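You operate a simulated robot arm through the tools that you are given. There is no shell and no other tool.

The job below is to be done with a simulated robot arm. You get a single attempt, and the scene is never put back.

TASK
Weigh out 60 to 80 g of flour into the grey bowl.
Fine: bowl on the scale, zero it first; none spilt, scoop back where it lay, lid on the tub.

It is judged by the outcome, as a careful person would: the job done as asked, and still so three seconds after it is handed in. It fails if anything else is knocked over, pushed out of place, dropped, spilled or broken. Lids that push on must go on centred and level and be pressed home; caps that screw on are set level and turned clockwise until they are tight.

THE ROBOT
A 6-joint arm with a two-finger parallel gripper, fixed in place. Base frame: the origin is at the foot of the arm, x ahead of it, y to its left, z up; the work surface is at about z = 900. Readings come in mm, rad, newtons and seconds.
With the tool pointing down near the work surface it reaches from about 360 to 820 mm from the base axis. Its first joint turns from -2.897 to 2.897 rad. Payload 3.91 kg.
Tool frame: the origin (TCP) lies between the finger pads and is the grasp point; the fingertips stand 30 mm ahead of it; z points along the fingers, y is the line along which they close. Largest opening 110 mm; finger width 20, thickness 10; the body of the gripper, 48 by 112 mm, starts 55 mm behind the TCP.
Orientation is that of the tool frame in the base frame, as [roll, pitch, yaw] about the fixed x, y, z axes, in that order (R = Rz(yaw) Ry(pitch) Rx(roll)). With the fingers straight down and closing along the base's y, the tool's x points along the base's -x, its y along +y and its z along -z.

THE INTERFACE
- The arm moves only by the tool arm_command. Its argument "rows" is one flat list of numbers, 6 for each row, row after row: the shift along the tool's x, y, z in units of 40 mm (1.0 is 40 mm), then the turn, a rotation vector about the tool's x, y, z in units of 4 degrees (1.0 is 4 degrees). In form: [tx, ty, tz, wx, wy, wz, tx, ty, tz, wx, wy, wz, ...]. A call has 1 to 20 rows; each row shifts and turns the commanded pose from where the row before left it, along the tool's axes as they then stand. "grip" is the opening, from 0 (shut) to 1 (fully open), set as the call begins (left out, the last holds). A call with a number of a shift or a turn outside -1 to 1 is refused whole. A row lasts 0.2 s, in which the tool goes at most 50 mm and 0.15 rad; a call with a longer step from one row to the next is refused whole, and so is a gripper value outside its range. A pose out of reach is approached as far as the arm can. The call stops where the force on the tool passes 40 N (or 10 N more than at its start, if that is more) or the arm is blocked; 0.2 s more then pass. The fingers move at their own pace (about 45 mm/s each) and stop on an object; they squeeze with about 41 N. The grip force told is the motor's: it shows also when the fingers shut on nothing. Time passes only in rows, and 0.2 s behind the last, so rows that do not move let the fingers close. The reply holds the time, the measured pose of the TCP, the force on the tool along the base axes, the opening and the grip force, in the units named above and with some noise, with the torque about the TCP (base axes, N m) and any sound that the robot's microphone picked up, and new pictures: "show" is both (left out), scene, wrist or none.
- Cameras (640 x 400 px; columns grow to the right, rows downward): "scene" is fixed at [400, -500.4, 1657]; the picture's right is [0.97, 0.24, 0.00], its down [0.14, -0.54, -0.83] and it looks along [-0.20, 0.81, -0.55] (base axes); focal length 345 px, centre (320, 200). "wrist" rides on the gripper at [77, 7, -114] in the tool frame; the picture's right is [-0.09, 1.00, 0.00], its down [-0.80, -0.07, -0.59] and it looks along [-0.59, -0.05, 0.80] (tool axes); focal length 270 px, centre (320, 200).
- raise_lower(by): slides the trunk up (or, below 0, down) by that many mm; the arm rides with it, the base frame stays. It gives what a move gives, with no picture.
- measure_at(camera, pixels): for up to 12 pixels [column, row] of the newest picture of that camera ("zoom" is the newest enlarged one), the place [x, y, z] in the base frame of the surface seen there, good to about 3 mm. The clock stands still meanwhile.
- zoom(camera, box): a new picture of the part [left, top, right, bottom] of that camera's present view, enlarged. The clock stands still meanwhile.
- close_job(): hands the job in; it is judged then, once.

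Unless the task says otherwise, let go and move clear before handing in.

The tools are called after "Call:" as name(argument=value, ...) on one line, values as JSON. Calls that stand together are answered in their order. arm_command: Moves the arm, as the interface text tells. Its arguments: {"type":"object","properties":{"rows":{"type":"array","items":{"type":"number"}},"grip":{"type":"number"},"show":{"type":"string","enum":["both","scene","wrist","none"]}},"required":["rows"]} The other tools are called the same way: raise_lower (by) slides the trunk up or down; measure_at (camera, pixels) gives the place of the surface under pixels of a picture; zoom (camera, box) takes an enlarged picture of a part of a camera's view; close_job () hands the job in.

At the start:

```text
time_s: 0.0
position: [368.5, 332.8, 1282.1]
tcp_rot: [-3.142, 0.0, 3.141]
contact_force: [0.2, -0.3, 0.5]
ft_torque: [-0.03, 0.01, -0.01]
width: 110.2
finger_force: 0.0
trunk travel left (down, up): [-550.0, 60.0]
```

scene: 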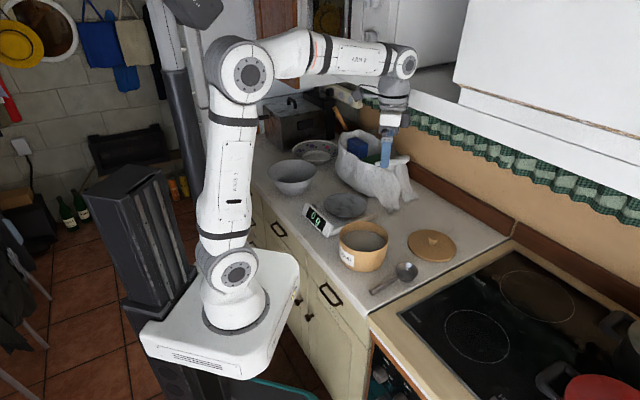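
wrist: 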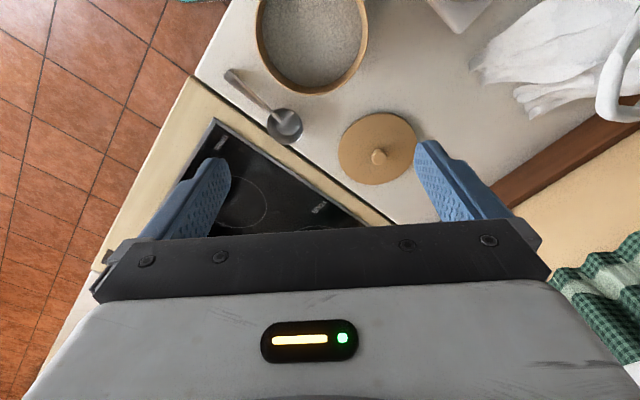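

The scene shows the flour tub near (364,245), its lid at (431,246), the scoop at (395,278), the scale with display at (316,218), and a grey bowl around (292,175) or on the scale (345,205). I'll zoom in to identify each one before moving.

Call:
zoom(camera="scene", box=[240, 120, 480, 310])

Call:
measure_at(camera="scene", pixels=[[364, 240], [343, 236], [386, 240], [364, 226], [431, 246], [431, 238], [407, 271], [375, 291], [316, 218], [345, 205], [292, 178], [318, 151]])

```text
2.11 times, centred on (360, 215) of scene
```

zoom: 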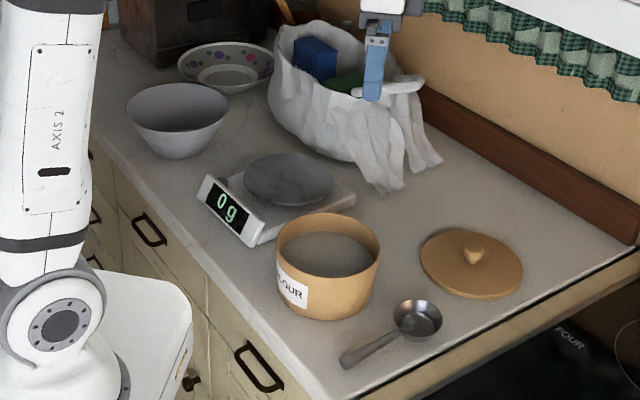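

```text
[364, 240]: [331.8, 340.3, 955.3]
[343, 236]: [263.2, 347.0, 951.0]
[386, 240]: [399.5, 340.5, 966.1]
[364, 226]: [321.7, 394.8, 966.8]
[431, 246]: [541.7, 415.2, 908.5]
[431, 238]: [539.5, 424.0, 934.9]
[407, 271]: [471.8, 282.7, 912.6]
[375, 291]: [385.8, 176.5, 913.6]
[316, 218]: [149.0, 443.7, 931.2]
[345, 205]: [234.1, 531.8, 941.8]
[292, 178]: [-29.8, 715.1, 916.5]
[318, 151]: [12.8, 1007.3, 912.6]
```

The zoom shows the scale on (0 g) with an empty dark plate, the grey bowl at zoom (178,115), the open flour tub, the lid with a knob and the scoop. I'll take closer looks to get geometry.

Call:
zoom(camera="scene", box=[250, 130, 370, 205])

Call:
measure_at(camera="zoom", pixels=[[100, 190], [350, 190], [225, 150], [225, 240], [225, 200], [225, 320], [160, 290], [290, 290], [100, 215], [340, 220], [220, 160], [225, 335]])

Call:
zoom(camera="scene", box=[290, 180, 390, 242])

```text
5.33 times, centred on (310, 168) of scene
```

zoom: 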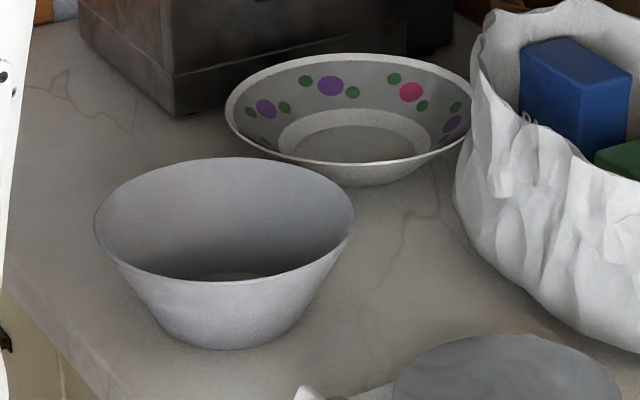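

```text
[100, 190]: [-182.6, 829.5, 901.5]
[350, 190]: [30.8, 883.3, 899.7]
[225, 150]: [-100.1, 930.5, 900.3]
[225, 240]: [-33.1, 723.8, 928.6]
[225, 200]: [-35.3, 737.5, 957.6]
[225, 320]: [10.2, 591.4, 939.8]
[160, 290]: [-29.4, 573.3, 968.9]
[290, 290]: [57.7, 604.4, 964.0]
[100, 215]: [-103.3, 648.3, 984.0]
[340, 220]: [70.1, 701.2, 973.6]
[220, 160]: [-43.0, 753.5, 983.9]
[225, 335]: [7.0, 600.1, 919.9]
```

```text
6.40 times, centred on (340, 211) of scene
```

zoom: 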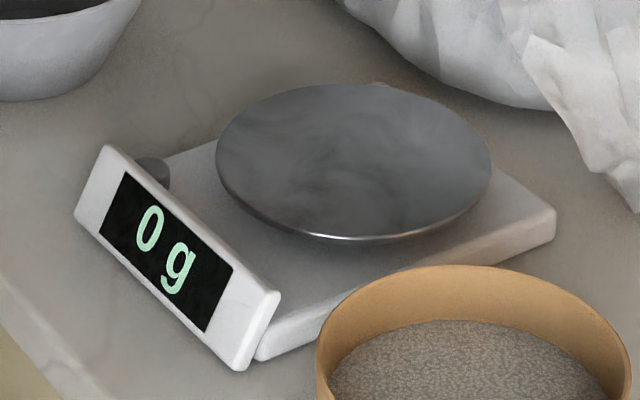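

The scale has a dark round plate, and a small grey knob or button at zoom (152,172) behind the display, which is probably tare. I'll measure those points.

Call:
measure_at(camera="zoom", pixels=[[152, 162], [150, 175], [165, 170], [218, 150], [490, 165], [350, 85], [350, 238], [355, 160], [380, 84], [550, 215], [260, 345], [110, 150]])

Call:
measure_at(camera="scene", pixels=[[268, 167], [316, 170], [292, 160], [293, 183], [292, 182], [269, 172], [315, 173], [280, 162], [305, 162], [292, 181], [280, 179], [305, 179]])

Call:
zoom(camera="scene", box=[330, 210, 470, 300])

```text
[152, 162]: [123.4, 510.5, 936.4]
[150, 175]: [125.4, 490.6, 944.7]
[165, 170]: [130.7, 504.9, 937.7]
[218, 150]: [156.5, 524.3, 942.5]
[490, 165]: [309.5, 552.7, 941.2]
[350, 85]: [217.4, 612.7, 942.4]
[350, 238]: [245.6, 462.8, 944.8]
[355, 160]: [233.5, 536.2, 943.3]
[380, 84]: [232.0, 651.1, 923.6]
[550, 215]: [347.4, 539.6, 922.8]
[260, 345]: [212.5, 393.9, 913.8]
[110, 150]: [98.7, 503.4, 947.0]
```

```text
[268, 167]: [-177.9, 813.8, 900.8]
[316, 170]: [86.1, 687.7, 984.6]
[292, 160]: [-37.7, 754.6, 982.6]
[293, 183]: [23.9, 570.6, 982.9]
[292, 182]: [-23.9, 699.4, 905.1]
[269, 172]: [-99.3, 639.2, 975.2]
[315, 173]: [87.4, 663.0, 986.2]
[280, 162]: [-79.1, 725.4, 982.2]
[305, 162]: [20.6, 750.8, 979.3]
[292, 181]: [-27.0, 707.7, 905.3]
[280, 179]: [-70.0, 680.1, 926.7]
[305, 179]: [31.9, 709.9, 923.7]
```

```text
4.44 times, centred on (400, 255) of scene
```

zoom: 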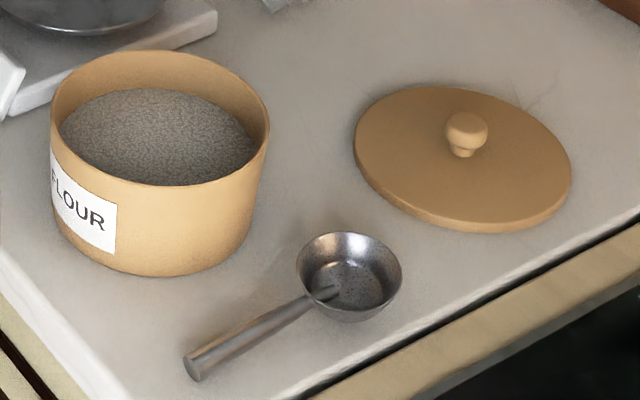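

The bowl rim circle fits centre about (-7,663), radius about 95, rim z about 983; the scale plate is centred about (233,537) at z 943. Now I'll measure the tub, lid and scoop from this zoom.

Call:
measure_at(camera="zoom", pixels=[[52, 110], [268, 125], [160, 53], [150, 183], [160, 120], [100, 130], [220, 130], [160, 90], [155, 270], [80, 67], [245, 82], [80, 165]])

Call:
measure_at(camera="zoom", pixels=[[357, 140], [571, 175], [460, 88], [470, 222], [466, 120], [450, 125], [484, 128], [463, 152], [380, 200], [560, 120], [463, 170], [420, 170]])

Call:
measure_at(camera="zoom", pixels=[[298, 260], [401, 272], [350, 235], [345, 318], [355, 290], [325, 292], [300, 305], [270, 322], [240, 340], [210, 355], [190, 362], [352, 270]])

```text
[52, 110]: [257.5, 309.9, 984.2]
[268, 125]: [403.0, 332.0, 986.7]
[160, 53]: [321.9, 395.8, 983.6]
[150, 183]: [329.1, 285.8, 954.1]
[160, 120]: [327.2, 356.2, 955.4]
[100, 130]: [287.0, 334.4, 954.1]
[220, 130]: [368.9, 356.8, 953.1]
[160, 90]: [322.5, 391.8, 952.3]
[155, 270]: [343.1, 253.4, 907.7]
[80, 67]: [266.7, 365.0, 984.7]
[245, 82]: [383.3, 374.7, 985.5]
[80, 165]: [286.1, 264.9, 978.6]
```

```text
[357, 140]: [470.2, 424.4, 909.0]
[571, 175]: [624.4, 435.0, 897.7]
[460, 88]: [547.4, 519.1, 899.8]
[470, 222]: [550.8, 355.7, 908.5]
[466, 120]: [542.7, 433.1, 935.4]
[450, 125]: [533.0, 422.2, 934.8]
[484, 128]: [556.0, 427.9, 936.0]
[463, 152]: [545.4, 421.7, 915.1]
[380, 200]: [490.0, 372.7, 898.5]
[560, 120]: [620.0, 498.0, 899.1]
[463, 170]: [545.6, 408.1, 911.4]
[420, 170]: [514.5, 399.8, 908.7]
```

```text
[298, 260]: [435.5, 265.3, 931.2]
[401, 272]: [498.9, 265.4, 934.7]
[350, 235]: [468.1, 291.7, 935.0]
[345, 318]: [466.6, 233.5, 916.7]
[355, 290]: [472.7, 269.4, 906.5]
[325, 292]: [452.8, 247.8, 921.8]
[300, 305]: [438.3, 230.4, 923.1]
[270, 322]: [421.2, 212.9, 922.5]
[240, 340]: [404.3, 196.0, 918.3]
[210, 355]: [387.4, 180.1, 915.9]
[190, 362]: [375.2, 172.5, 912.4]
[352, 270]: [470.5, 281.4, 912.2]
```

The layout is clear: tub centre about (330,325) with rim z 985 and flour at z 954; lid centre about (545,430); scoop bowl about (467,263) with its handle running to (372,168). I'll fetch the bowl first, moving high over to its near side and tilting the fingers to match the sloping wall.

Call:
arm_command(rows=[0.939, 0.4175, 0.2, 0, 0, 0, 0.939, 0.4175, 0.2, 0, 0, 0, 0.939, 0.4175, 0.2, 0, 0, 0, 0.939, 0.4175, 0.2, 0, 0, 0, 0.939, 0.4175, 0.2, 0, 0, 0, 0.939, 0.4175, 0.2, 0, 0, 0, 0.939, 0.4175, 0.2, 0, 0, 0, 0.939, 0.4175, 0.2, 0, 0, 0, 0.939, 0.4175, 0.2, 0, 0, 0, 0.939, 0.4175, 0.2, 0, 0, 0, 0, 0, 0, -1, 0, 0, 0, 0, 0, -1, 0, 0, 0, 0, 0, -1, 0, 0, 0, 0, 0, -1, 0, 0, 0, 0, 0, -1, 0, 0, 0, 0, 0, -1, 0, 0, 0, 0, 0, -1, 0, 0, 0, 0, 0, 0, 0, 0], grip=0.5)

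```text
time_s: 3.8
position: [-6.5, 498.8, 1202.8]
tcp_rot: [2.654, -0.001, 3.142]
contact_force: [0.2, -0.3, -0.6]
ft_torque: [0.02, -0.01, 0.01]
width: 55.0
finger_force: 0.0
trunk travel left (down, up): [-550.0, 60.0]
```

scene: 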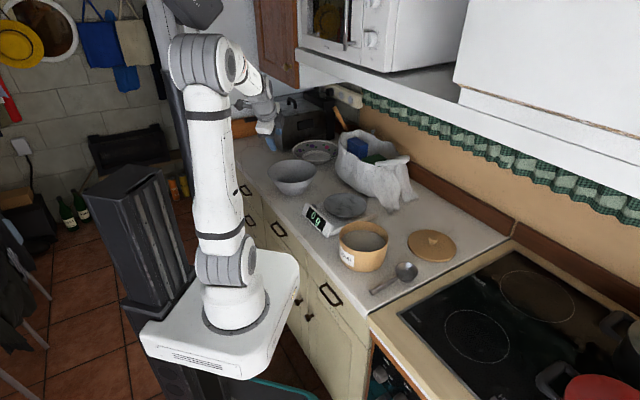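
wrist: 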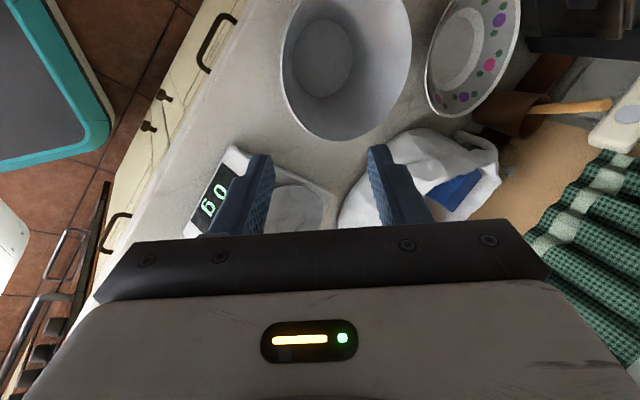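

The wrist view now shows the whole bowl: rim from (282,60) to (411,60), bottom edge near (345,140). I'll measure rim points to refine the centre.

Call:
measure_at(camera="wrist", pixels=[[284, 60], [290, 90], [310, 122], [340, 138], [370, 130], [395, 105], [408, 70], [411, 40], [405, 15], [285, 30], [322, 58], [322, 90]])

Call:
zoom(camera="wrist", box=[190, 0, 530, 240])

```text
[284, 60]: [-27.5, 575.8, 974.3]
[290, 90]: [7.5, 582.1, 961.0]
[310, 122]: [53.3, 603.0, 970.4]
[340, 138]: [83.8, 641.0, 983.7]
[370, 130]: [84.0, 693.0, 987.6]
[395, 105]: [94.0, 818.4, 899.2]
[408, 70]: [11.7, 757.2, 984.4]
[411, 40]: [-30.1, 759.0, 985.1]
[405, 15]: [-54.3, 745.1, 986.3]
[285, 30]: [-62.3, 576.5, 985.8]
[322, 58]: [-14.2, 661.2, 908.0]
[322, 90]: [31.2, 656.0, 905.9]
```

```text
1.67 times, centred on (360, 120) of wrist
```

zoom: 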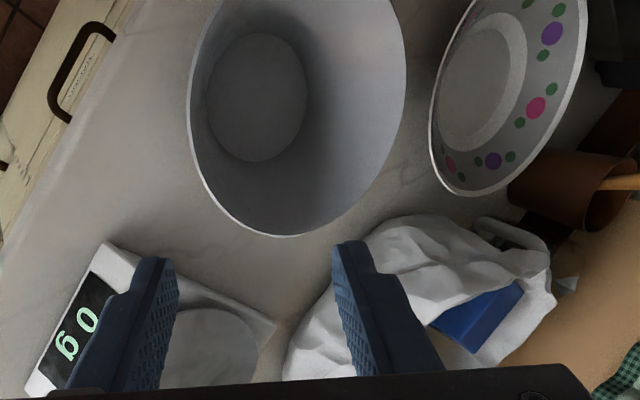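

The refined rim circle has centre about (-10,664), radius about 97, z about 985, and the outer wall at z 961 lies at r about 84. I'll approach along the wall direction and stop 30 mm short to check.

Call:
arm_command(rows=[0.022, -0.249, 0.814, 0, 0, 0, 0.022, -0.249, 0.814, 0, 0, 0, 0.022, -0.249, 0.814, 0, 0, 0, 0.022, -0.249, 0.814, 0, 0, 0, 0, 0, 0.75, 0, 0, 0, 0, 0, 0.75, 0, 0, 0, 0, 0, 0.75, 0, 0, 0, 0, 0, 0, 0, 0, 0])

```text
time_s: 5.6
position: [-9.5, 569.1, 990.9]
tcp_rot: [2.653, 0.0, -3.141]
contact_force: [0.4, 0.4, 0.2]
ft_torque: [0.01, -0.03, -0.01]
width: 54.8
finger_force: 0.1
trunk travel left (down, up): [-550.0, 60.0]
```

scene: 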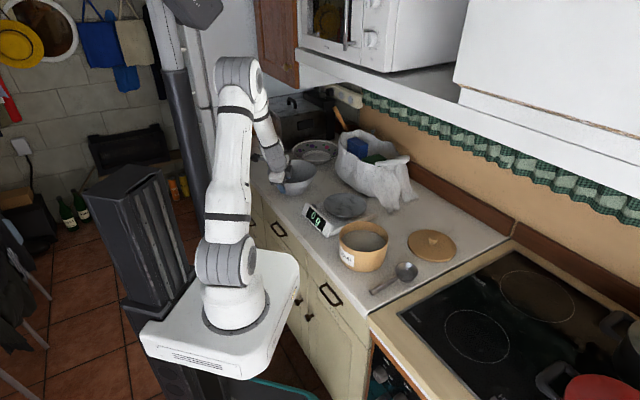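
wrist: 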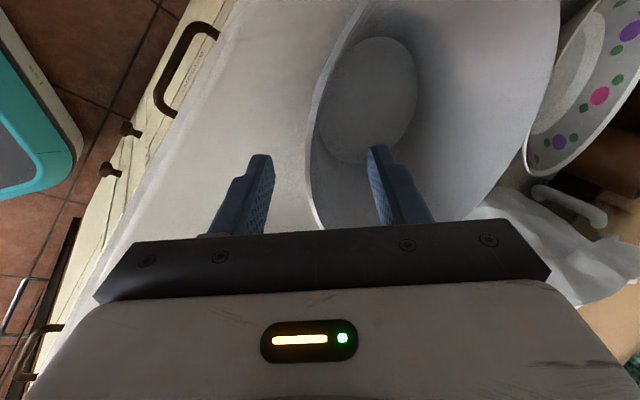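

The near wall of the bowl runs between the fingers (rim at about (310,185), fingertips at (265,160) and (375,150)). I'll advance the last 30 mm and close.

Call:
arm_command(rows=[0, 0, 0.4, 0, 0, 0, 0, 0, 0.35, 0, 0, 0, 0, 0, 0, 0, 0, 0], show="wrist")

Call:
arm_command(rows=[0, 0, 0, 0, 0, 0, 0, 0, 0, 0, 0, 0, 0, 0, 0, 0, 0, 0, 0, 0, 0, 0, 0, 0, 0, 0, 0, 0, 0, 0, 0, 0, 0, 0, 0, 0], grip=0)

```text
time_s: 6.4
position: [-12.2, 584.2, 964.4]
tcp_rot: [2.653, 0.001, 3.14]
contact_force: [-0.1, -0.1, -0.2]
ft_torque: [-0.02, 0.0, 0.01]
width: 55.1
finger_force: 0.0
trunk travel left (down, up): [-550.0, 60.0]
```

wrist: 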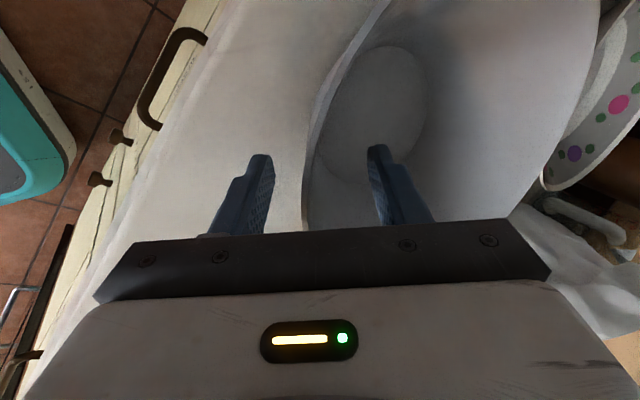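

```text
time_s: 7.8
position: [-12.1, 583.5, 964.3]
tcp_rot: [2.653, 0.0, 3.14]
contact_force: [0.3, -0.1, -1.0]
ft_torque: [-0.14, -0.04, 0.03]
width: 11.5
finger_force: 40.6
trunk travel left (down, up): [-550.0, 60.0]
```

scene: 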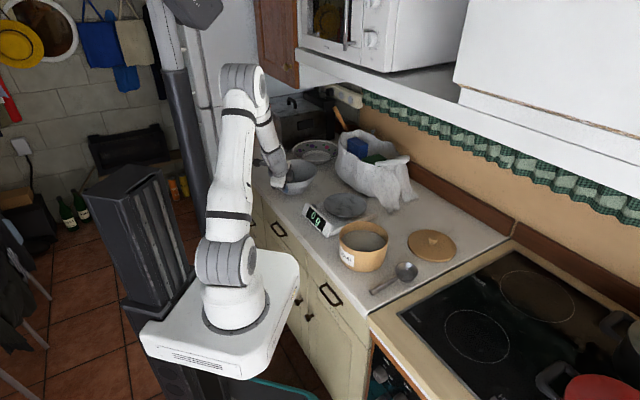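
wrist: 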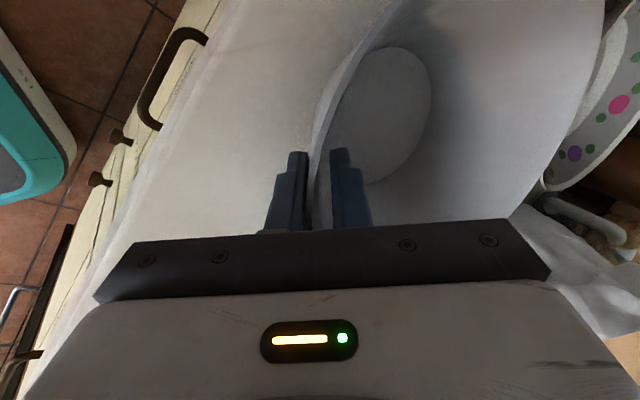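

The grip has closed on the wall (11.5 mm, 40.6 N) and the bowl seems undisturbed. I'll lift 40 mm straight up slowly and check.

Call:
arm_command(rows=[0, 0.117, -0.221, 0, 0, 0, 0, 0.117, -0.221, 0, 0, 0, 0, 0.117, -0.221, 0, 0, 0, 0, 0.117, -0.221, 0, 0, 0, 0, 0, 0, 0, 0, 0])

Call:
zoom(camera="scene", box=[240, 130, 360, 205])

```text
time_s: 9.0
position: [-11.0, 582.1, 1002.4]
tcp_rot: [2.652, -0.001, 3.14]
contact_force: [-0.2, -0.3, -3.0]
ft_torque: [-0.23, 0.04, 0.02]
width: 10.8
finger_force: 40.8
trunk travel left (down, up): [-550.0, 60.0]
```

scene: 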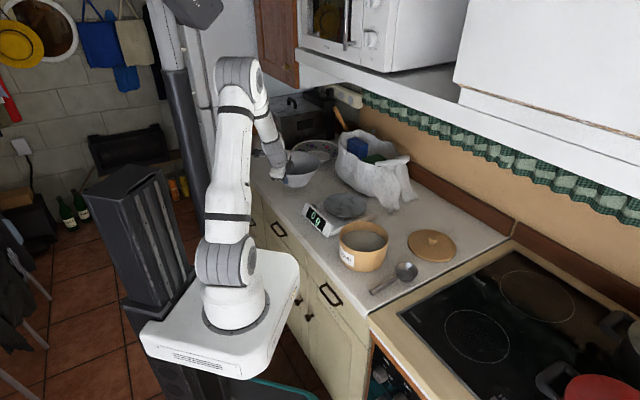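
wrist: 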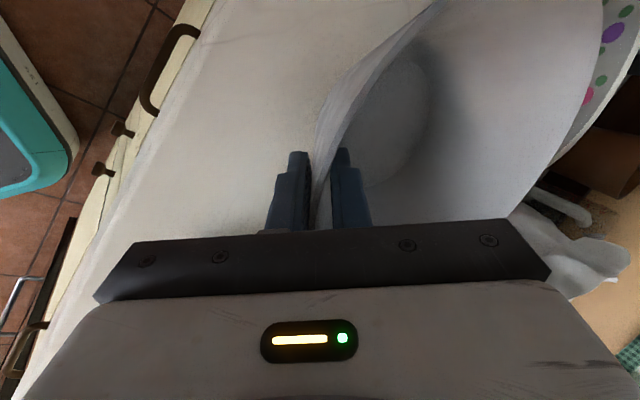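

```text
5.33 times, centred on (300, 168) of scene
```

zoom: 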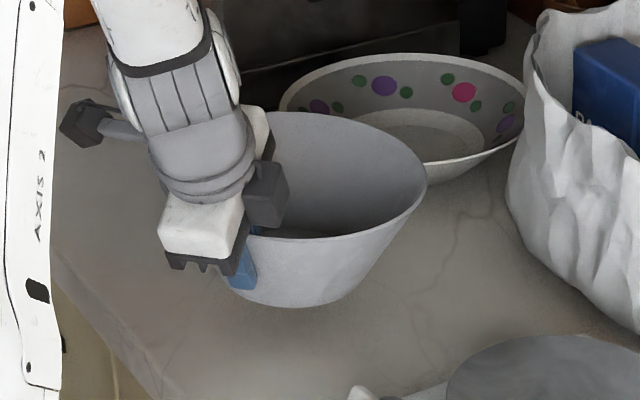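

The bowl is up, weighing about 3 N, but it may have drooped on the far side. I'll measure rim and bottom points to get its tilt.

Call:
measure_at(camera="zoom", pixels=[[424, 190], [424, 197], [330, 115], [270, 114], [380, 134], [400, 214], [360, 230], [320, 236], [300, 237], [290, 304], [330, 300], [260, 298]])

Call:
measure_at(camera="wrist", pixels=[[318, 150], [318, 110], [345, 70], [400, 25], [400, 80], [385, 120], [410, 110], [580, 90], [560, 130], [530, 175], [505, 210], [420, 60]])

```text
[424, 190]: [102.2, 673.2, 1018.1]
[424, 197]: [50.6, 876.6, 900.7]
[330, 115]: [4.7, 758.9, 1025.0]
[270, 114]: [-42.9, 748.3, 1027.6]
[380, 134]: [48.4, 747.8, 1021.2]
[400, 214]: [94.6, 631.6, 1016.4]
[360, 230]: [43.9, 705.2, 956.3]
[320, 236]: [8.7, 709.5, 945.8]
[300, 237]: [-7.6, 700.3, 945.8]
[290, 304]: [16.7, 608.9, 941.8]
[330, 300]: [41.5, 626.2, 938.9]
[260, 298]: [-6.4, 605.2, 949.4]
```

```text
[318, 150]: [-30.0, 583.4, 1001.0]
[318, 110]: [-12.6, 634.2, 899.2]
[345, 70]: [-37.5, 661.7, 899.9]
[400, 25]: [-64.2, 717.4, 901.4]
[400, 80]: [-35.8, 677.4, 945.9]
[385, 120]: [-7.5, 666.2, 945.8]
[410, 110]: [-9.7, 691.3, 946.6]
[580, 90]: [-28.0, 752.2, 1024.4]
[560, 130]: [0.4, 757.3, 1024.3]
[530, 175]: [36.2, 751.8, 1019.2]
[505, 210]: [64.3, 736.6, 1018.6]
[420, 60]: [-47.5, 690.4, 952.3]
```

The rim is about 4° low on its +x side (z 1018 versus 1027) and the bowl weighs about 300 g. Its centre is now about (+15,+79) from the TCP. Before carrying it across, I'll measure the bag beside the scale for clearance.

Call:
measure_at(camera="scene", pixels=[[340, 150], [340, 165], [350, 178], [360, 187], [370, 192], [380, 203], [385, 208], [390, 200], [405, 200], [375, 170], [355, 160], [400, 165]])

Call:
arm_command(rows=[0, 0.117, -0.221, 0, 0, 0, 0, 0.117, -0.221, 0, 0, 0, 0, 0.117, -0.221, 0, 0, 0, 0, 0.117, -0.221, 0, 0, 0, 0, 0.117, -0.221, 0, 0, 0, 0, 0.117, -0.221, 0, 0, 0, 0, 0, 0, 0, -0.5, 0, 0, 0, 0, 0, -0.5, 0, 0, 0, 0, 0, 0, 0])

Call:
zoom(camera="scene", box=[240, 120, 360, 195])

```text
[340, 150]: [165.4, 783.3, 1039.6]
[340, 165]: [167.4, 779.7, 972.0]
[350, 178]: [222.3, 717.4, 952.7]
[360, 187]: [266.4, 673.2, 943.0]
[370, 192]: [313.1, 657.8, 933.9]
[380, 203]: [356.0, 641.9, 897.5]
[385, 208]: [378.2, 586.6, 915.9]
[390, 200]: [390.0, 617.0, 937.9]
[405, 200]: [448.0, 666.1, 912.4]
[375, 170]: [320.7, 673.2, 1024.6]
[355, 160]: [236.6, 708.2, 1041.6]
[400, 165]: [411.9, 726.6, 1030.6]
```

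```text
time_s: 11.0
position: [-10.5, 581.5, 1062.2]
tcp_rot: [2.653, 0.063, 3.108]
contact_force: [0.6, 0.8, -2.8]
ft_torque: [-0.23, 0.06, -0.01]
width: 11.0
finger_force: 40.8
trunk travel left (down, up): [-550.0, 60.0]
```

scene: 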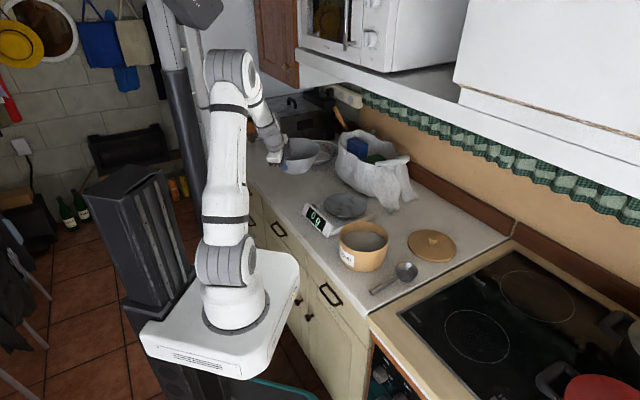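
wrist: 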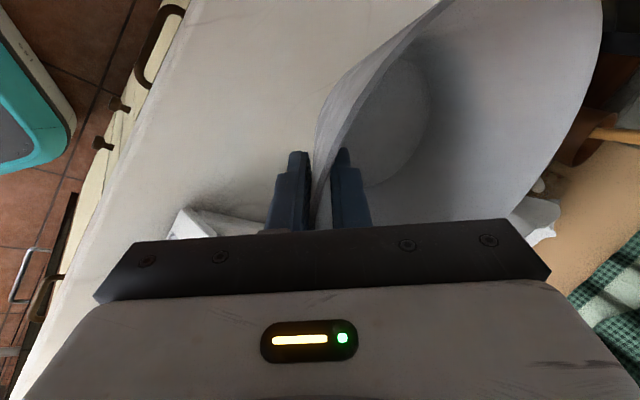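

```text
5.33 times, centred on (300, 158) of scene
```

zoom: 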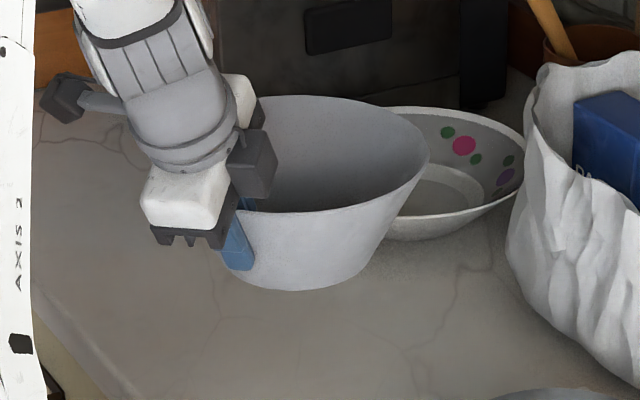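

After the 4° correction the bowl rim looks nearly level, with rim right at zoom (428,155) and back at (330,97). I'll measure again before the transfer.

Call:
measure_at(camera="zoom", pixels=[[426, 150], [424, 165], [410, 180], [330, 98], [280, 98], [380, 113], [400, 125], [300, 208], [340, 206], [300, 287], [340, 281], [270, 283]])

Call:
measure_at(camera="wrist", pixels=[[598, 50], [585, 100], [565, 140], [540, 178], [515, 212], [316, 160], [316, 130], [345, 85], [400, 35], [400, 110], [420, 80], [380, 90]])

```text
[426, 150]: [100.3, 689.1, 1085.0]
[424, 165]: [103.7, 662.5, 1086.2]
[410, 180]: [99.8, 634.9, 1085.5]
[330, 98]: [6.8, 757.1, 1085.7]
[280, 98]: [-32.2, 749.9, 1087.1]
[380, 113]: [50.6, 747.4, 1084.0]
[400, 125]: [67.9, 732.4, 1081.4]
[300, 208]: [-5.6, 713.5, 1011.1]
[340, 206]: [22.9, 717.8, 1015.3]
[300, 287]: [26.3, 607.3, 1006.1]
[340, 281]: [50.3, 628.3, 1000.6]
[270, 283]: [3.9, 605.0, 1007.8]
```

```text
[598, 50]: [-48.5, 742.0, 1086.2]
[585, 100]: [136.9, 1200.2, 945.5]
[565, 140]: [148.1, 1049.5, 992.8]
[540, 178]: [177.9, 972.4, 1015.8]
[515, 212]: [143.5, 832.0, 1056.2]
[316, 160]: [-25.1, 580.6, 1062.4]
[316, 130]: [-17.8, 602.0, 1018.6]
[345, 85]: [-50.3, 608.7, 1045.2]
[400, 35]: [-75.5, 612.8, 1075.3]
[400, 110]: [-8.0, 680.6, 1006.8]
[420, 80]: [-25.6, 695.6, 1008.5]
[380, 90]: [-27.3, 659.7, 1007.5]
```

The bowl is level now (rim z 1085 all round), with its centre at about (6.5,661), an offset of (+17,+79.5) from the TCP. I'll carry it horizontally so that its centre lies over the plate at (233,537).

Call:
arm_command(rows=[-0.479, -0.228, -0.088, 0, 0, 0, -0.479, -0.228, -0.088, 0, 0, 0, -0.479, -0.228, -0.088, 0, 0, 0, -0.479, -0.228, -0.088, 0, 0, 0, -0.479, -0.228, -0.088, 0, 0, 0, -0.479, -0.228, -0.088, 0, 0, 0, -0.479, -0.228, -0.088, 0, 0, 0, -0.479, -0.228, -0.088, 0, 0, 0, -0.479, -0.228, -0.088, 0, 0, 0, -0.479, -0.228, -0.088, 0, 0, 0, -0.479, -0.228, -0.088, 0, 0, 0, -0.479, -0.228, -0.088, 0, 0, 0, 0, 0, 0, 0, 0, 0, 0, 0, 0, 0, 0, 0])

Call:
zoom(camera="scene", box=[280, 140, 420, 228])

```text
time_s: 14.0
position: [215.7, 460.3, 1063.1]
tcp_rot: [2.653, 0.061, 3.108]
contact_force: [-0.4, -0.2, -3.2]
ft_torque: [-0.15, 0.05, -0.05]
width: 10.9
finger_force: 40.8
trunk travel left (down, up): [-550.0, 60.0]
```

scene: 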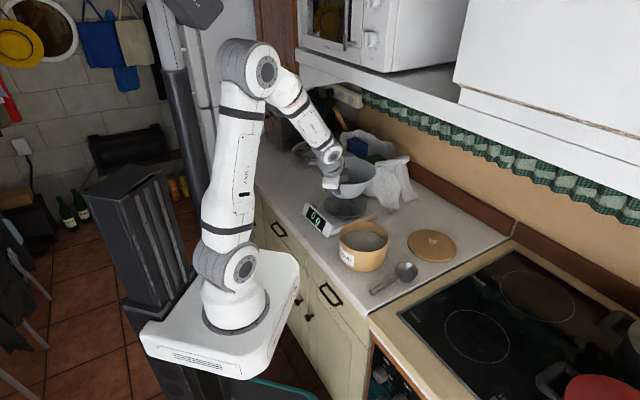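
wrist: 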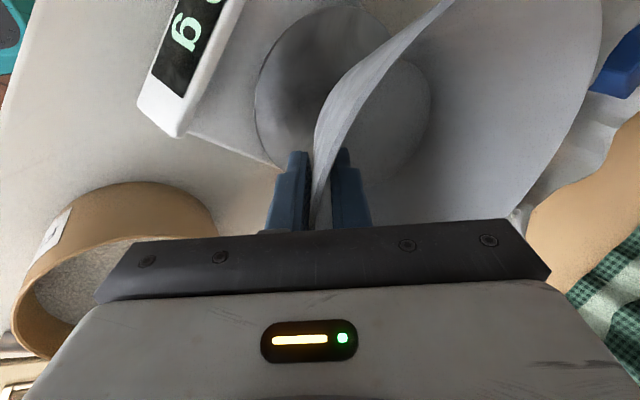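

```text
4.55 times, centred on (350, 184) of scene
```

zoom: 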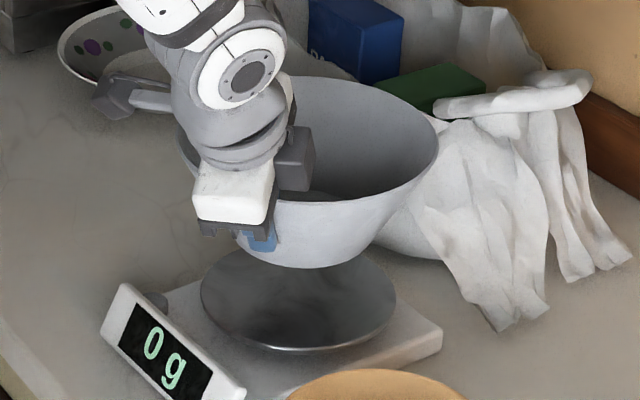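

The bowl is centred above the plate (computed centre (233,540)) with its bottom at about z 1001. I'll measure the rim and plate to confirm, then lower 48 mm.

Call:
measure_at(camera="zoom", pixels=[[437, 140], [433, 160], [330, 82], [380, 93], [410, 110], [300, 266], [340, 262], [202, 285], [394, 300], [310, 348], [300, 250], [415, 180]])

Call:
arm_command(rows=[0.0154, -0.117, 0.22, 0, 0, 0, 0.0154, -0.117, 0.22, 0, 0, 0, 0.0154, -0.117, 0.22, 0, 0, 0, 0.0154, -0.117, 0.22, 0, 0, 0, 0.012, -0.094, 0.176, 0, 0, 0, 0, 0, 0, 0, 0, 0])

Call:
zoom(camera="scene", box=[280, 140, 420, 228])

```text
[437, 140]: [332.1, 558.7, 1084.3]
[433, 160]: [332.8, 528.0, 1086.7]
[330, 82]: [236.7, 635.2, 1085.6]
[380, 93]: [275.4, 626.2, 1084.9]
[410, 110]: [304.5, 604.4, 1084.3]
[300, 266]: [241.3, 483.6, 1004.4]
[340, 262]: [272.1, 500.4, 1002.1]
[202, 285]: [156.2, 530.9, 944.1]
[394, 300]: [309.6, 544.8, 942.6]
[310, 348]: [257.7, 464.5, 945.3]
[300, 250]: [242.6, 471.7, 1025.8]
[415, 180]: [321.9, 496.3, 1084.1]
```

```text
time_s: 15.4
position: [215.1, 457.6, 1014.0]
tcp_rot: [2.653, 0.063, 3.109]
contact_force: [-0.4, 0.6, -2.6]
ft_torque: [-0.18, 0.07, 0.02]
width: 10.7
finger_force: 41.2
trunk travel left (down, up): [-550.0, 60.0]
```

scene: 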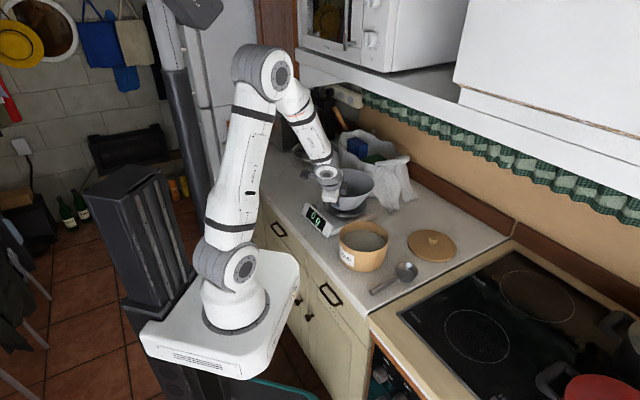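
wrist: 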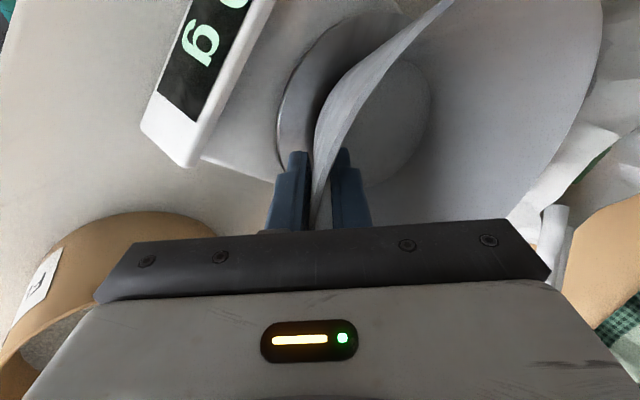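

```text
4.55 times, centred on (350, 184) of scene
```

zoom: 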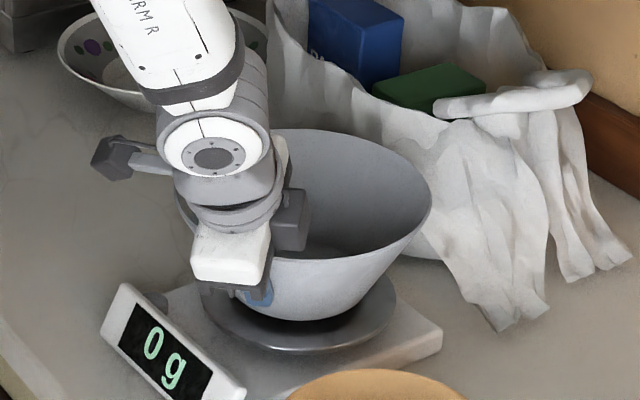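

It's still hanging (2.6–3 N) with a gap of about 9 mm below and the scale at 0 g. I'll lower in small steps, watching force and display.

Call:
arm_command(rows=[0.0046, -0.035, 0.066, 0, 0, 0, 0.0046, -0.035, 0.066, 0, 0, 0, 0, 0, 0, 0, 0, 0], show="none")

Call:
arm_command(rows=[0.003, -0.0234, 0.044, 0, 0, 0, 0, 0, 0, 0, 0, 0], show="scene")

Call:
zoom(camera="scene", box=[280, 150, 400, 225])

```text
time_s: 16.2
position: [215.2, 457.8, 1008.4]
tcp_rot: [2.653, 0.06, 3.108]
contact_force: [-0.4, -0.2, -3.1]
ft_torque: [-0.25, 0.02, -0.02]
width: 10.9
finger_force: 40.6
trunk travel left (down, up): [-550.0, 60.0]
```

```text
time_s: 16.8
position: [214.7, 457.7, 1007.1]
tcp_rot: [2.654, 0.06, 3.108]
contact_force: [-0.4, 0.9, -1.8]
ft_torque: [-0.15, 0.01, -0.01]
width: 11.0
finger_force: 41.4
trunk travel left (down, up): [-550.0, 60.0]
```

scene: 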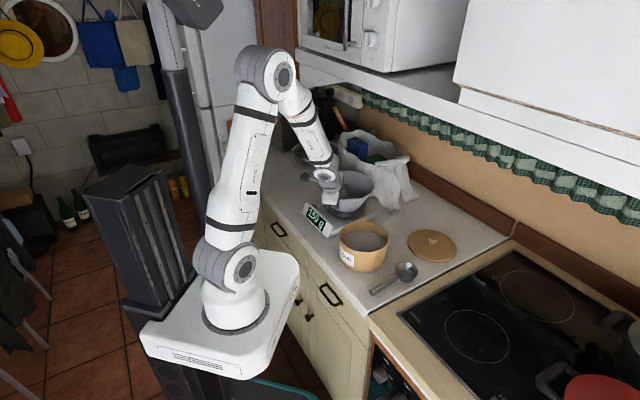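

```text
5.33 times, centred on (340, 188) of scene
```

zoom: 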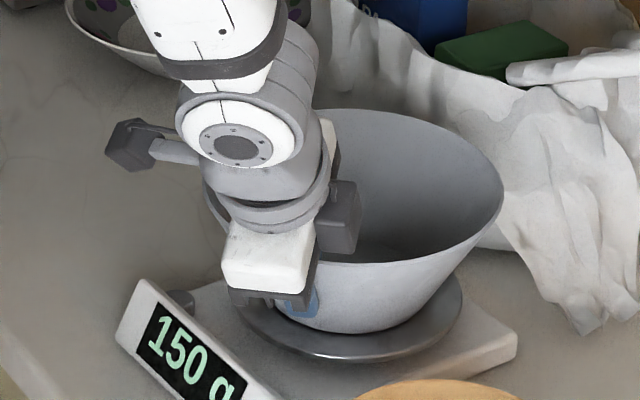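

The scale reads 150 g, so the bowl has begun to rest on the plate. I'll lower another 2 mm, then open slightly.

Call:
arm_command(rows=[0.003, -0.0234, 0.044, 0, 0, 0, 0, 0, 0, 0, 0, 0], show="scene")

Call:
zoom(camera="scene", box=[280, 150, 400, 225])

```text
time_s: 17.4
position: [215.5, 458.4, 1005.2]
tcp_rot: [2.651, 0.06, 3.109]
contact_force: [0.4, -0.8, 2.6]
ft_torque: [-0.11, -0.19, -0.06]
width: 10.9
finger_force: 41.3
trunk travel left (down, up): [-550.0, 60.0]
```

scene: 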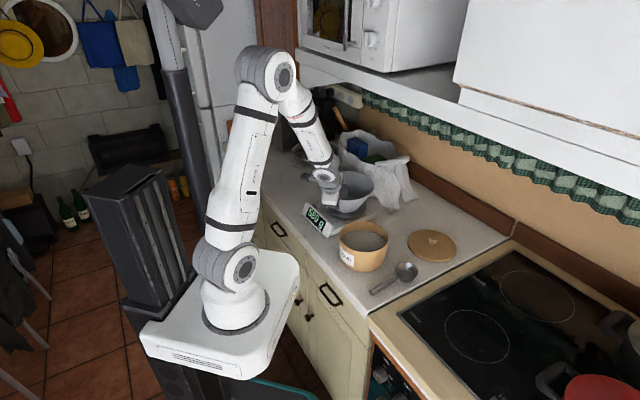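

```text
5.33 times, centred on (340, 188) of scene
```

zoom: 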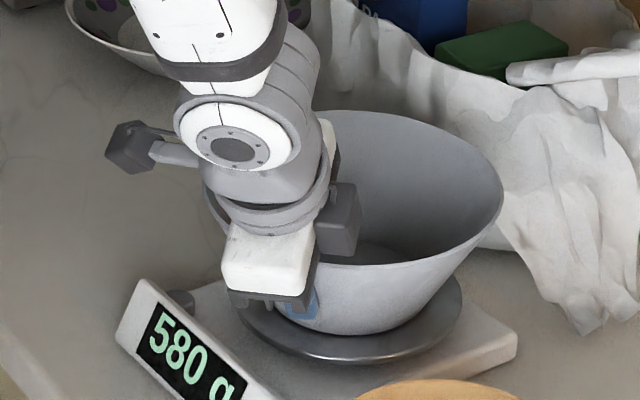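

The scale reads 580 g, so the bowl is fully seated and lightly pressed. I'll open the fingers a little and withdraw along the wall direction.

Call:
arm_command(rows=[0, 0, 0, 0, 0, 0, 0, 0, 0, 0, 0, 0, 0, 0, 0, 0, 0, 0], grip=0.3, show="wrist")

Call:
zoom(camera="scene", box=[280, 150, 400, 225])

```text
time_s: 18.2
position: [214.6, 456.7, 1004.6]
tcp_rot: [2.653, 0.061, 3.108]
contact_force: [0.5, -0.1, -0.5]
ft_torque: [0.01, 0.0, 0.0]
width: 32.9
finger_force: 0.1
trunk travel left (down, up): [-550.0, 60.0]
```

wrist: 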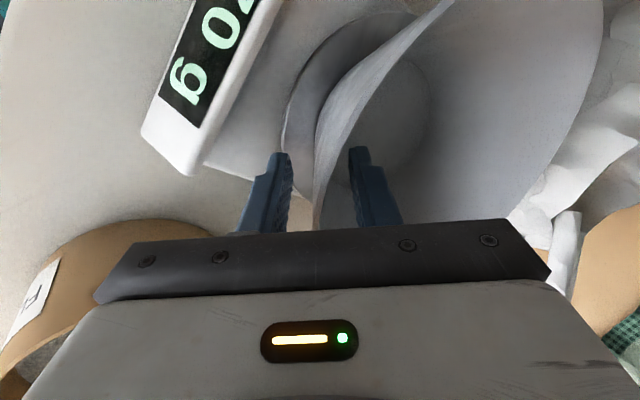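

```text
5.33 times, centred on (340, 188) of scene
```

zoom: 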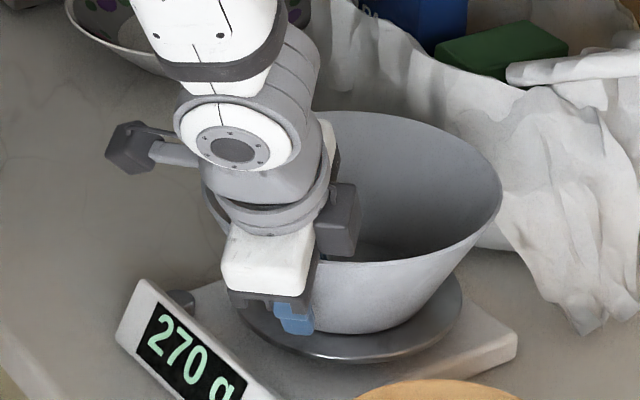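

Released: the bowl stands on the plate reading 270 g, with the fingers free of the wall on both sides. I'll withdraw along the tool axis.

Call:
arm_command(rows=[0, 0, -0.4, 0, 0, 0, 0, 0, -0.5, 0, 0, 0, 0, 0, -0.7, 0, 0, 0, 0, 0, -0.9, 0, 0, 0, 0, 0, -0.9, 0, 0, 0, 0, 0, 0, 0, 0, 0])

Call:
zoom(camera="scene", box=[280, 140, 420, 228])

Call:
zoom(camera="wrist", box=[100, 0, 500, 240])

```text
time_s: 19.6
position: [206.5, 393.0, 1126.1]
tcp_rot: [2.653, 0.061, 3.109]
contact_force: [-0.6, 0.0, 0.5]
ft_torque: [0.0, 0.0, -0.02]
width: 32.7
finger_force: 0.0
trunk travel left (down, up): [-550.0, 60.0]
```

scene: 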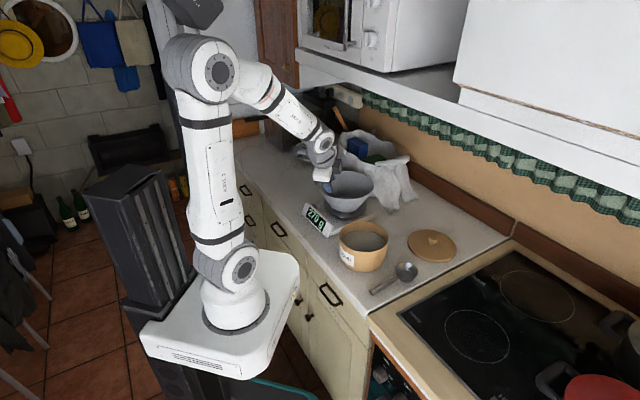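
wrist: 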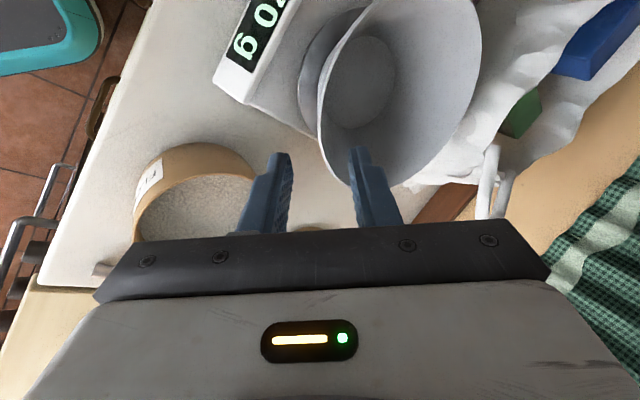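

```text
4.55 times, centred on (350, 184) of scene
```

zoom: 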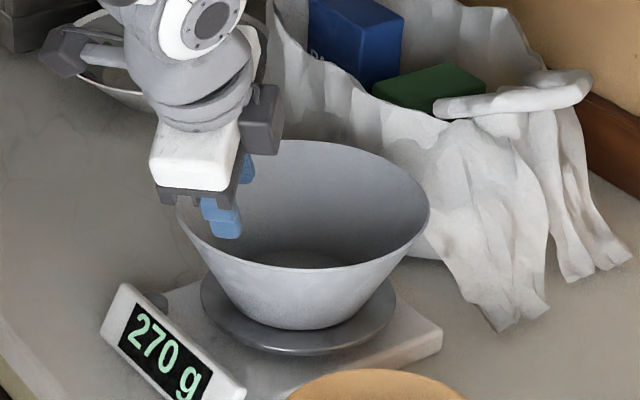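

```text
1.60 times, centred on (300, 120) of wrist
```

zoom: 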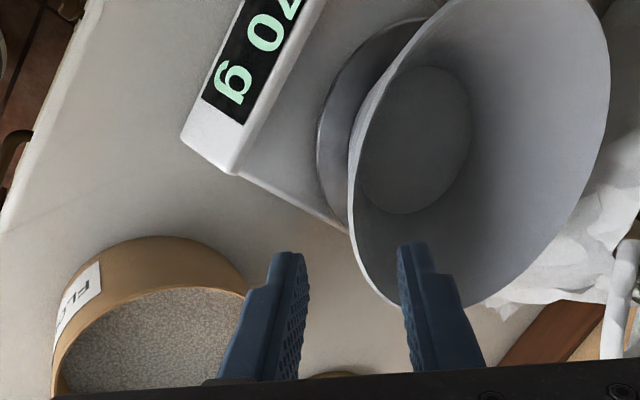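

The bowl is centred on the plate and steady at 270 g. Next I need the zero button, so I'll straighten the tool and move so the wrist camera can see the scale behind the display.

Call:
arm_command(rows=[0, 0, -0.5, 0, 1, 0, 0, 0, -0.5, 1, 0, 0, 0, 0, 0, 1, 0, 0, 0, 0, 0, 1, 0, 0, 0, 0, 0, 1, 0, 0, 0, 0, 0, 1, 0, 0, 0, 0, 0, 1, 0, 0, 0, 0, 0, 1, 0, 0, 0.4375, 0.625, -0.3, 0, 0, 0, 0.4375, 0.625, -0.3, 0, 0, 0, 0.4375, 0.625, -0.3, 0, 0, 0, 0.4375, 0.625, -0.3, 0, 0, 0, 0, 0, 0, 0, 0, 0])

Call:
zoom(camera="wrist", box=[160, 0, 480, 200])

```text
time_s: 22.4
position: [133.4, 478.7, 1209.4]
tcp_rot: [3.141, 0.0, -3.141]
contact_force: [-0.5, 0.0, -0.3]
ft_torque: [-0.04, -0.03, -0.01]
width: 33.0
finger_force: 0.1
trunk travel left (down, up): [-550.0, 60.0]
```

scene: 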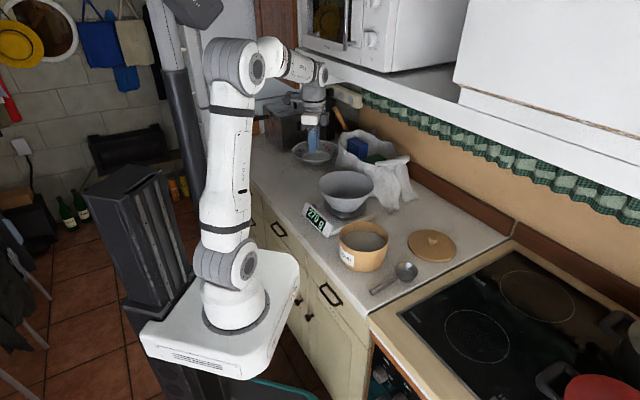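
wrist: 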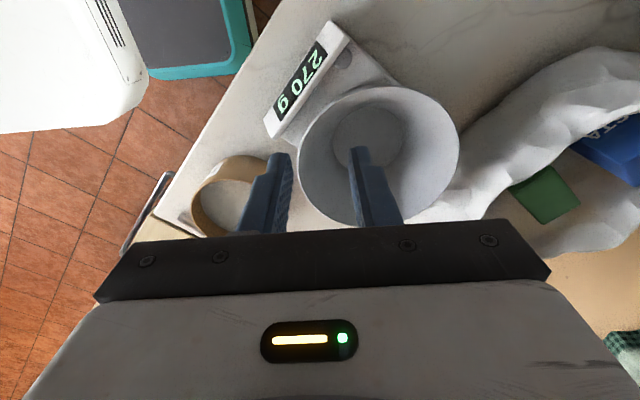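

```text
2.00 times, centred on (320, 100) of wrist
```

zoom: 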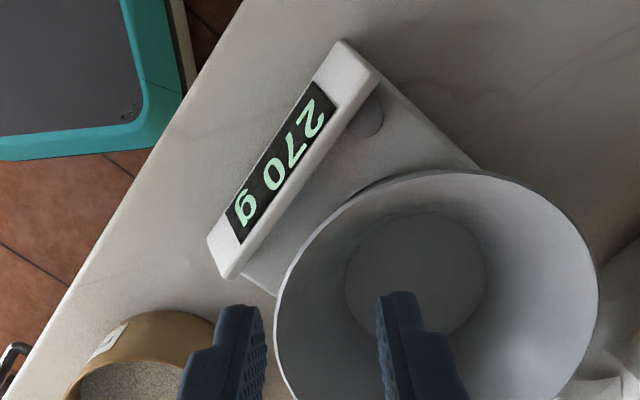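

The round grey button is visible on the scale body at zoom (367,118), just behind the display. I'll zoom in and measure it.

Call:
zoom(camera="wrist", box=[310, 15, 406, 75])

Call:
measure_at(camera="zoom", pixels=[[210, 270], [190, 300], [240, 290], [225, 300], [250, 250], [200, 240], [300, 250], [215, 320], [100, 100], [160, 210], [225, 270], [260, 340]])

```text
6.67 times, centred on (358, 45) of wrist
```

zoom: 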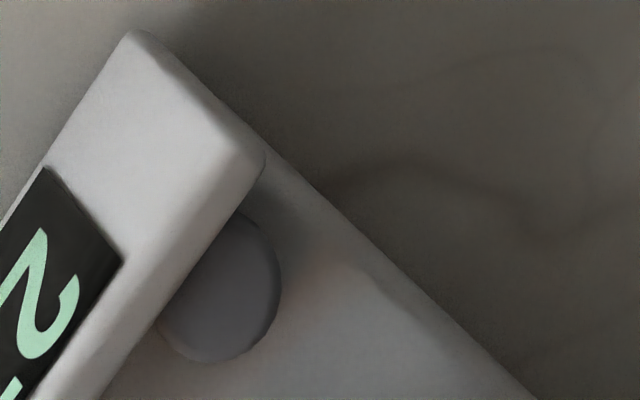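

```text
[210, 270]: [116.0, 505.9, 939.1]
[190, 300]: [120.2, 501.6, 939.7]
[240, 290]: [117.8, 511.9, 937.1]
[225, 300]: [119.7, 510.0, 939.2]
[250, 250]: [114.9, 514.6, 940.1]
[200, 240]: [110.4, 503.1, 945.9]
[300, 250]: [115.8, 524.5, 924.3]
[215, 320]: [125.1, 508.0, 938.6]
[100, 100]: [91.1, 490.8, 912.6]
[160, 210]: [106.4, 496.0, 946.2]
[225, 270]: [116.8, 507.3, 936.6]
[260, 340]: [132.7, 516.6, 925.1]
```

The zero button is a grey disc about 25 mm across, centred about (118,508), top z about 939, with the display housing edge beside it at z 946. The bowl rim is only about 20 mm away, so I'll close the fingers, lean the gripper 20° away from the bowl and hover above the button first.

Call:
arm_command(rows=[0, 0, 0, 0, -1, 0, 0, 0, 0, 0, -1, 0, 0, 0, 0, 0, -1, 0, 0, 0, 0, 0, -1, 0, 0, 0, 0, 0, -1, 0, 0.3535, 0.1815, 0.7175, 0, 0, 0, 0.3535, 0.1815, 0.7175, 0, 0, 0, 0.3535, 0.1815, 0.7175, 0, 0, 0, 0.3535, 0.1815, 0.7175, 0, 0, 0, 0.3535, 0.1815, 0.7175, 0, 0, 0, 0, 0, 0, 0, 0, 0], grip=0)

Call:
zoom(camera="wrist", box=[200, 80, 440, 230])

Call:
zoom(camera="scene", box=[280, 140, 400, 228])

```text
time_s: 24.8
position: [119.7, 511.6, 1048.7]
tcp_rot: [3.141, 0.348, 3.141]
contact_force: [-1.3, 0.4, 4.2]
ft_torque: [0.02, -0.02, -0.04]
width: 0.0
finger_force: 37.8
trunk travel left (down, up): [-550.0, 60.0]
```

scene: 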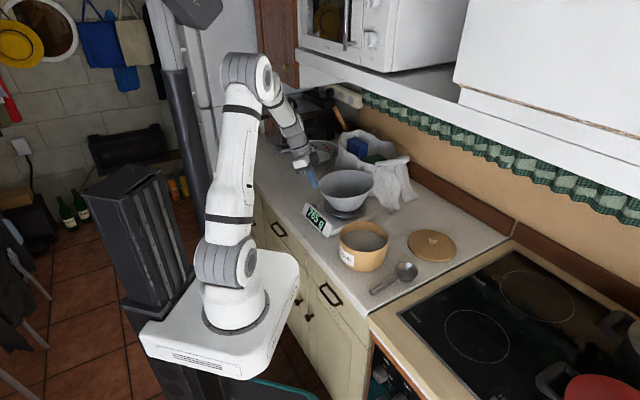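
wrist: 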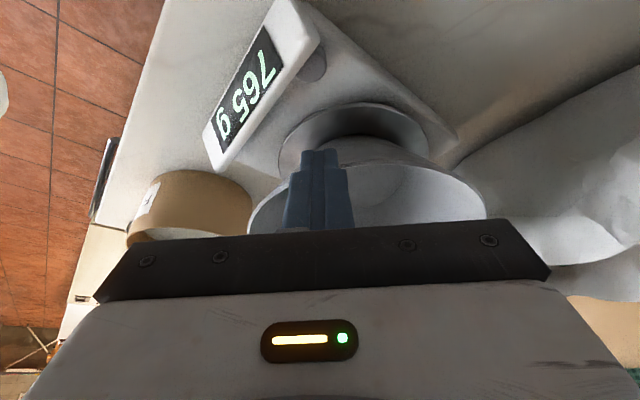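

```text
2.67 times, centred on (320, 155) of wrist
```

zoom: 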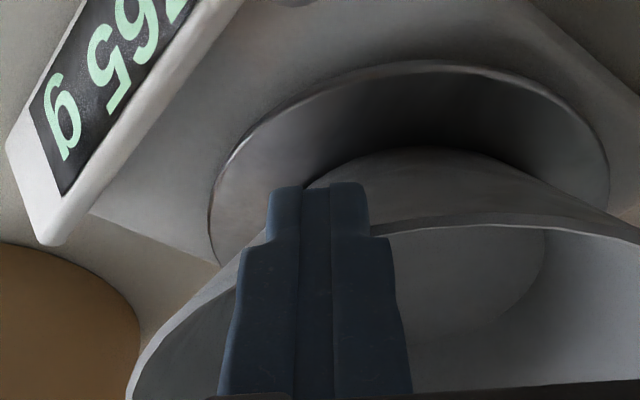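

```text
4.55 times, centred on (340, 184) of scene
```

zoom: 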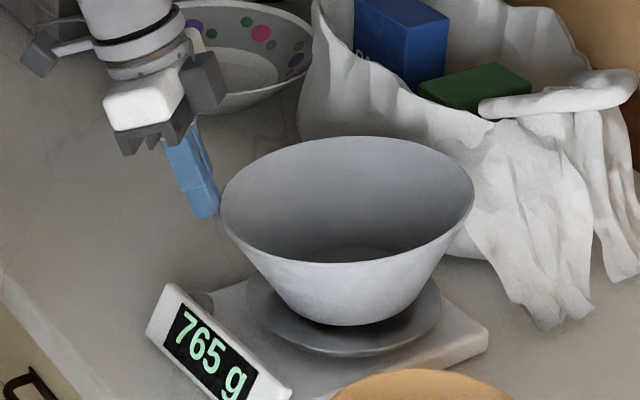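

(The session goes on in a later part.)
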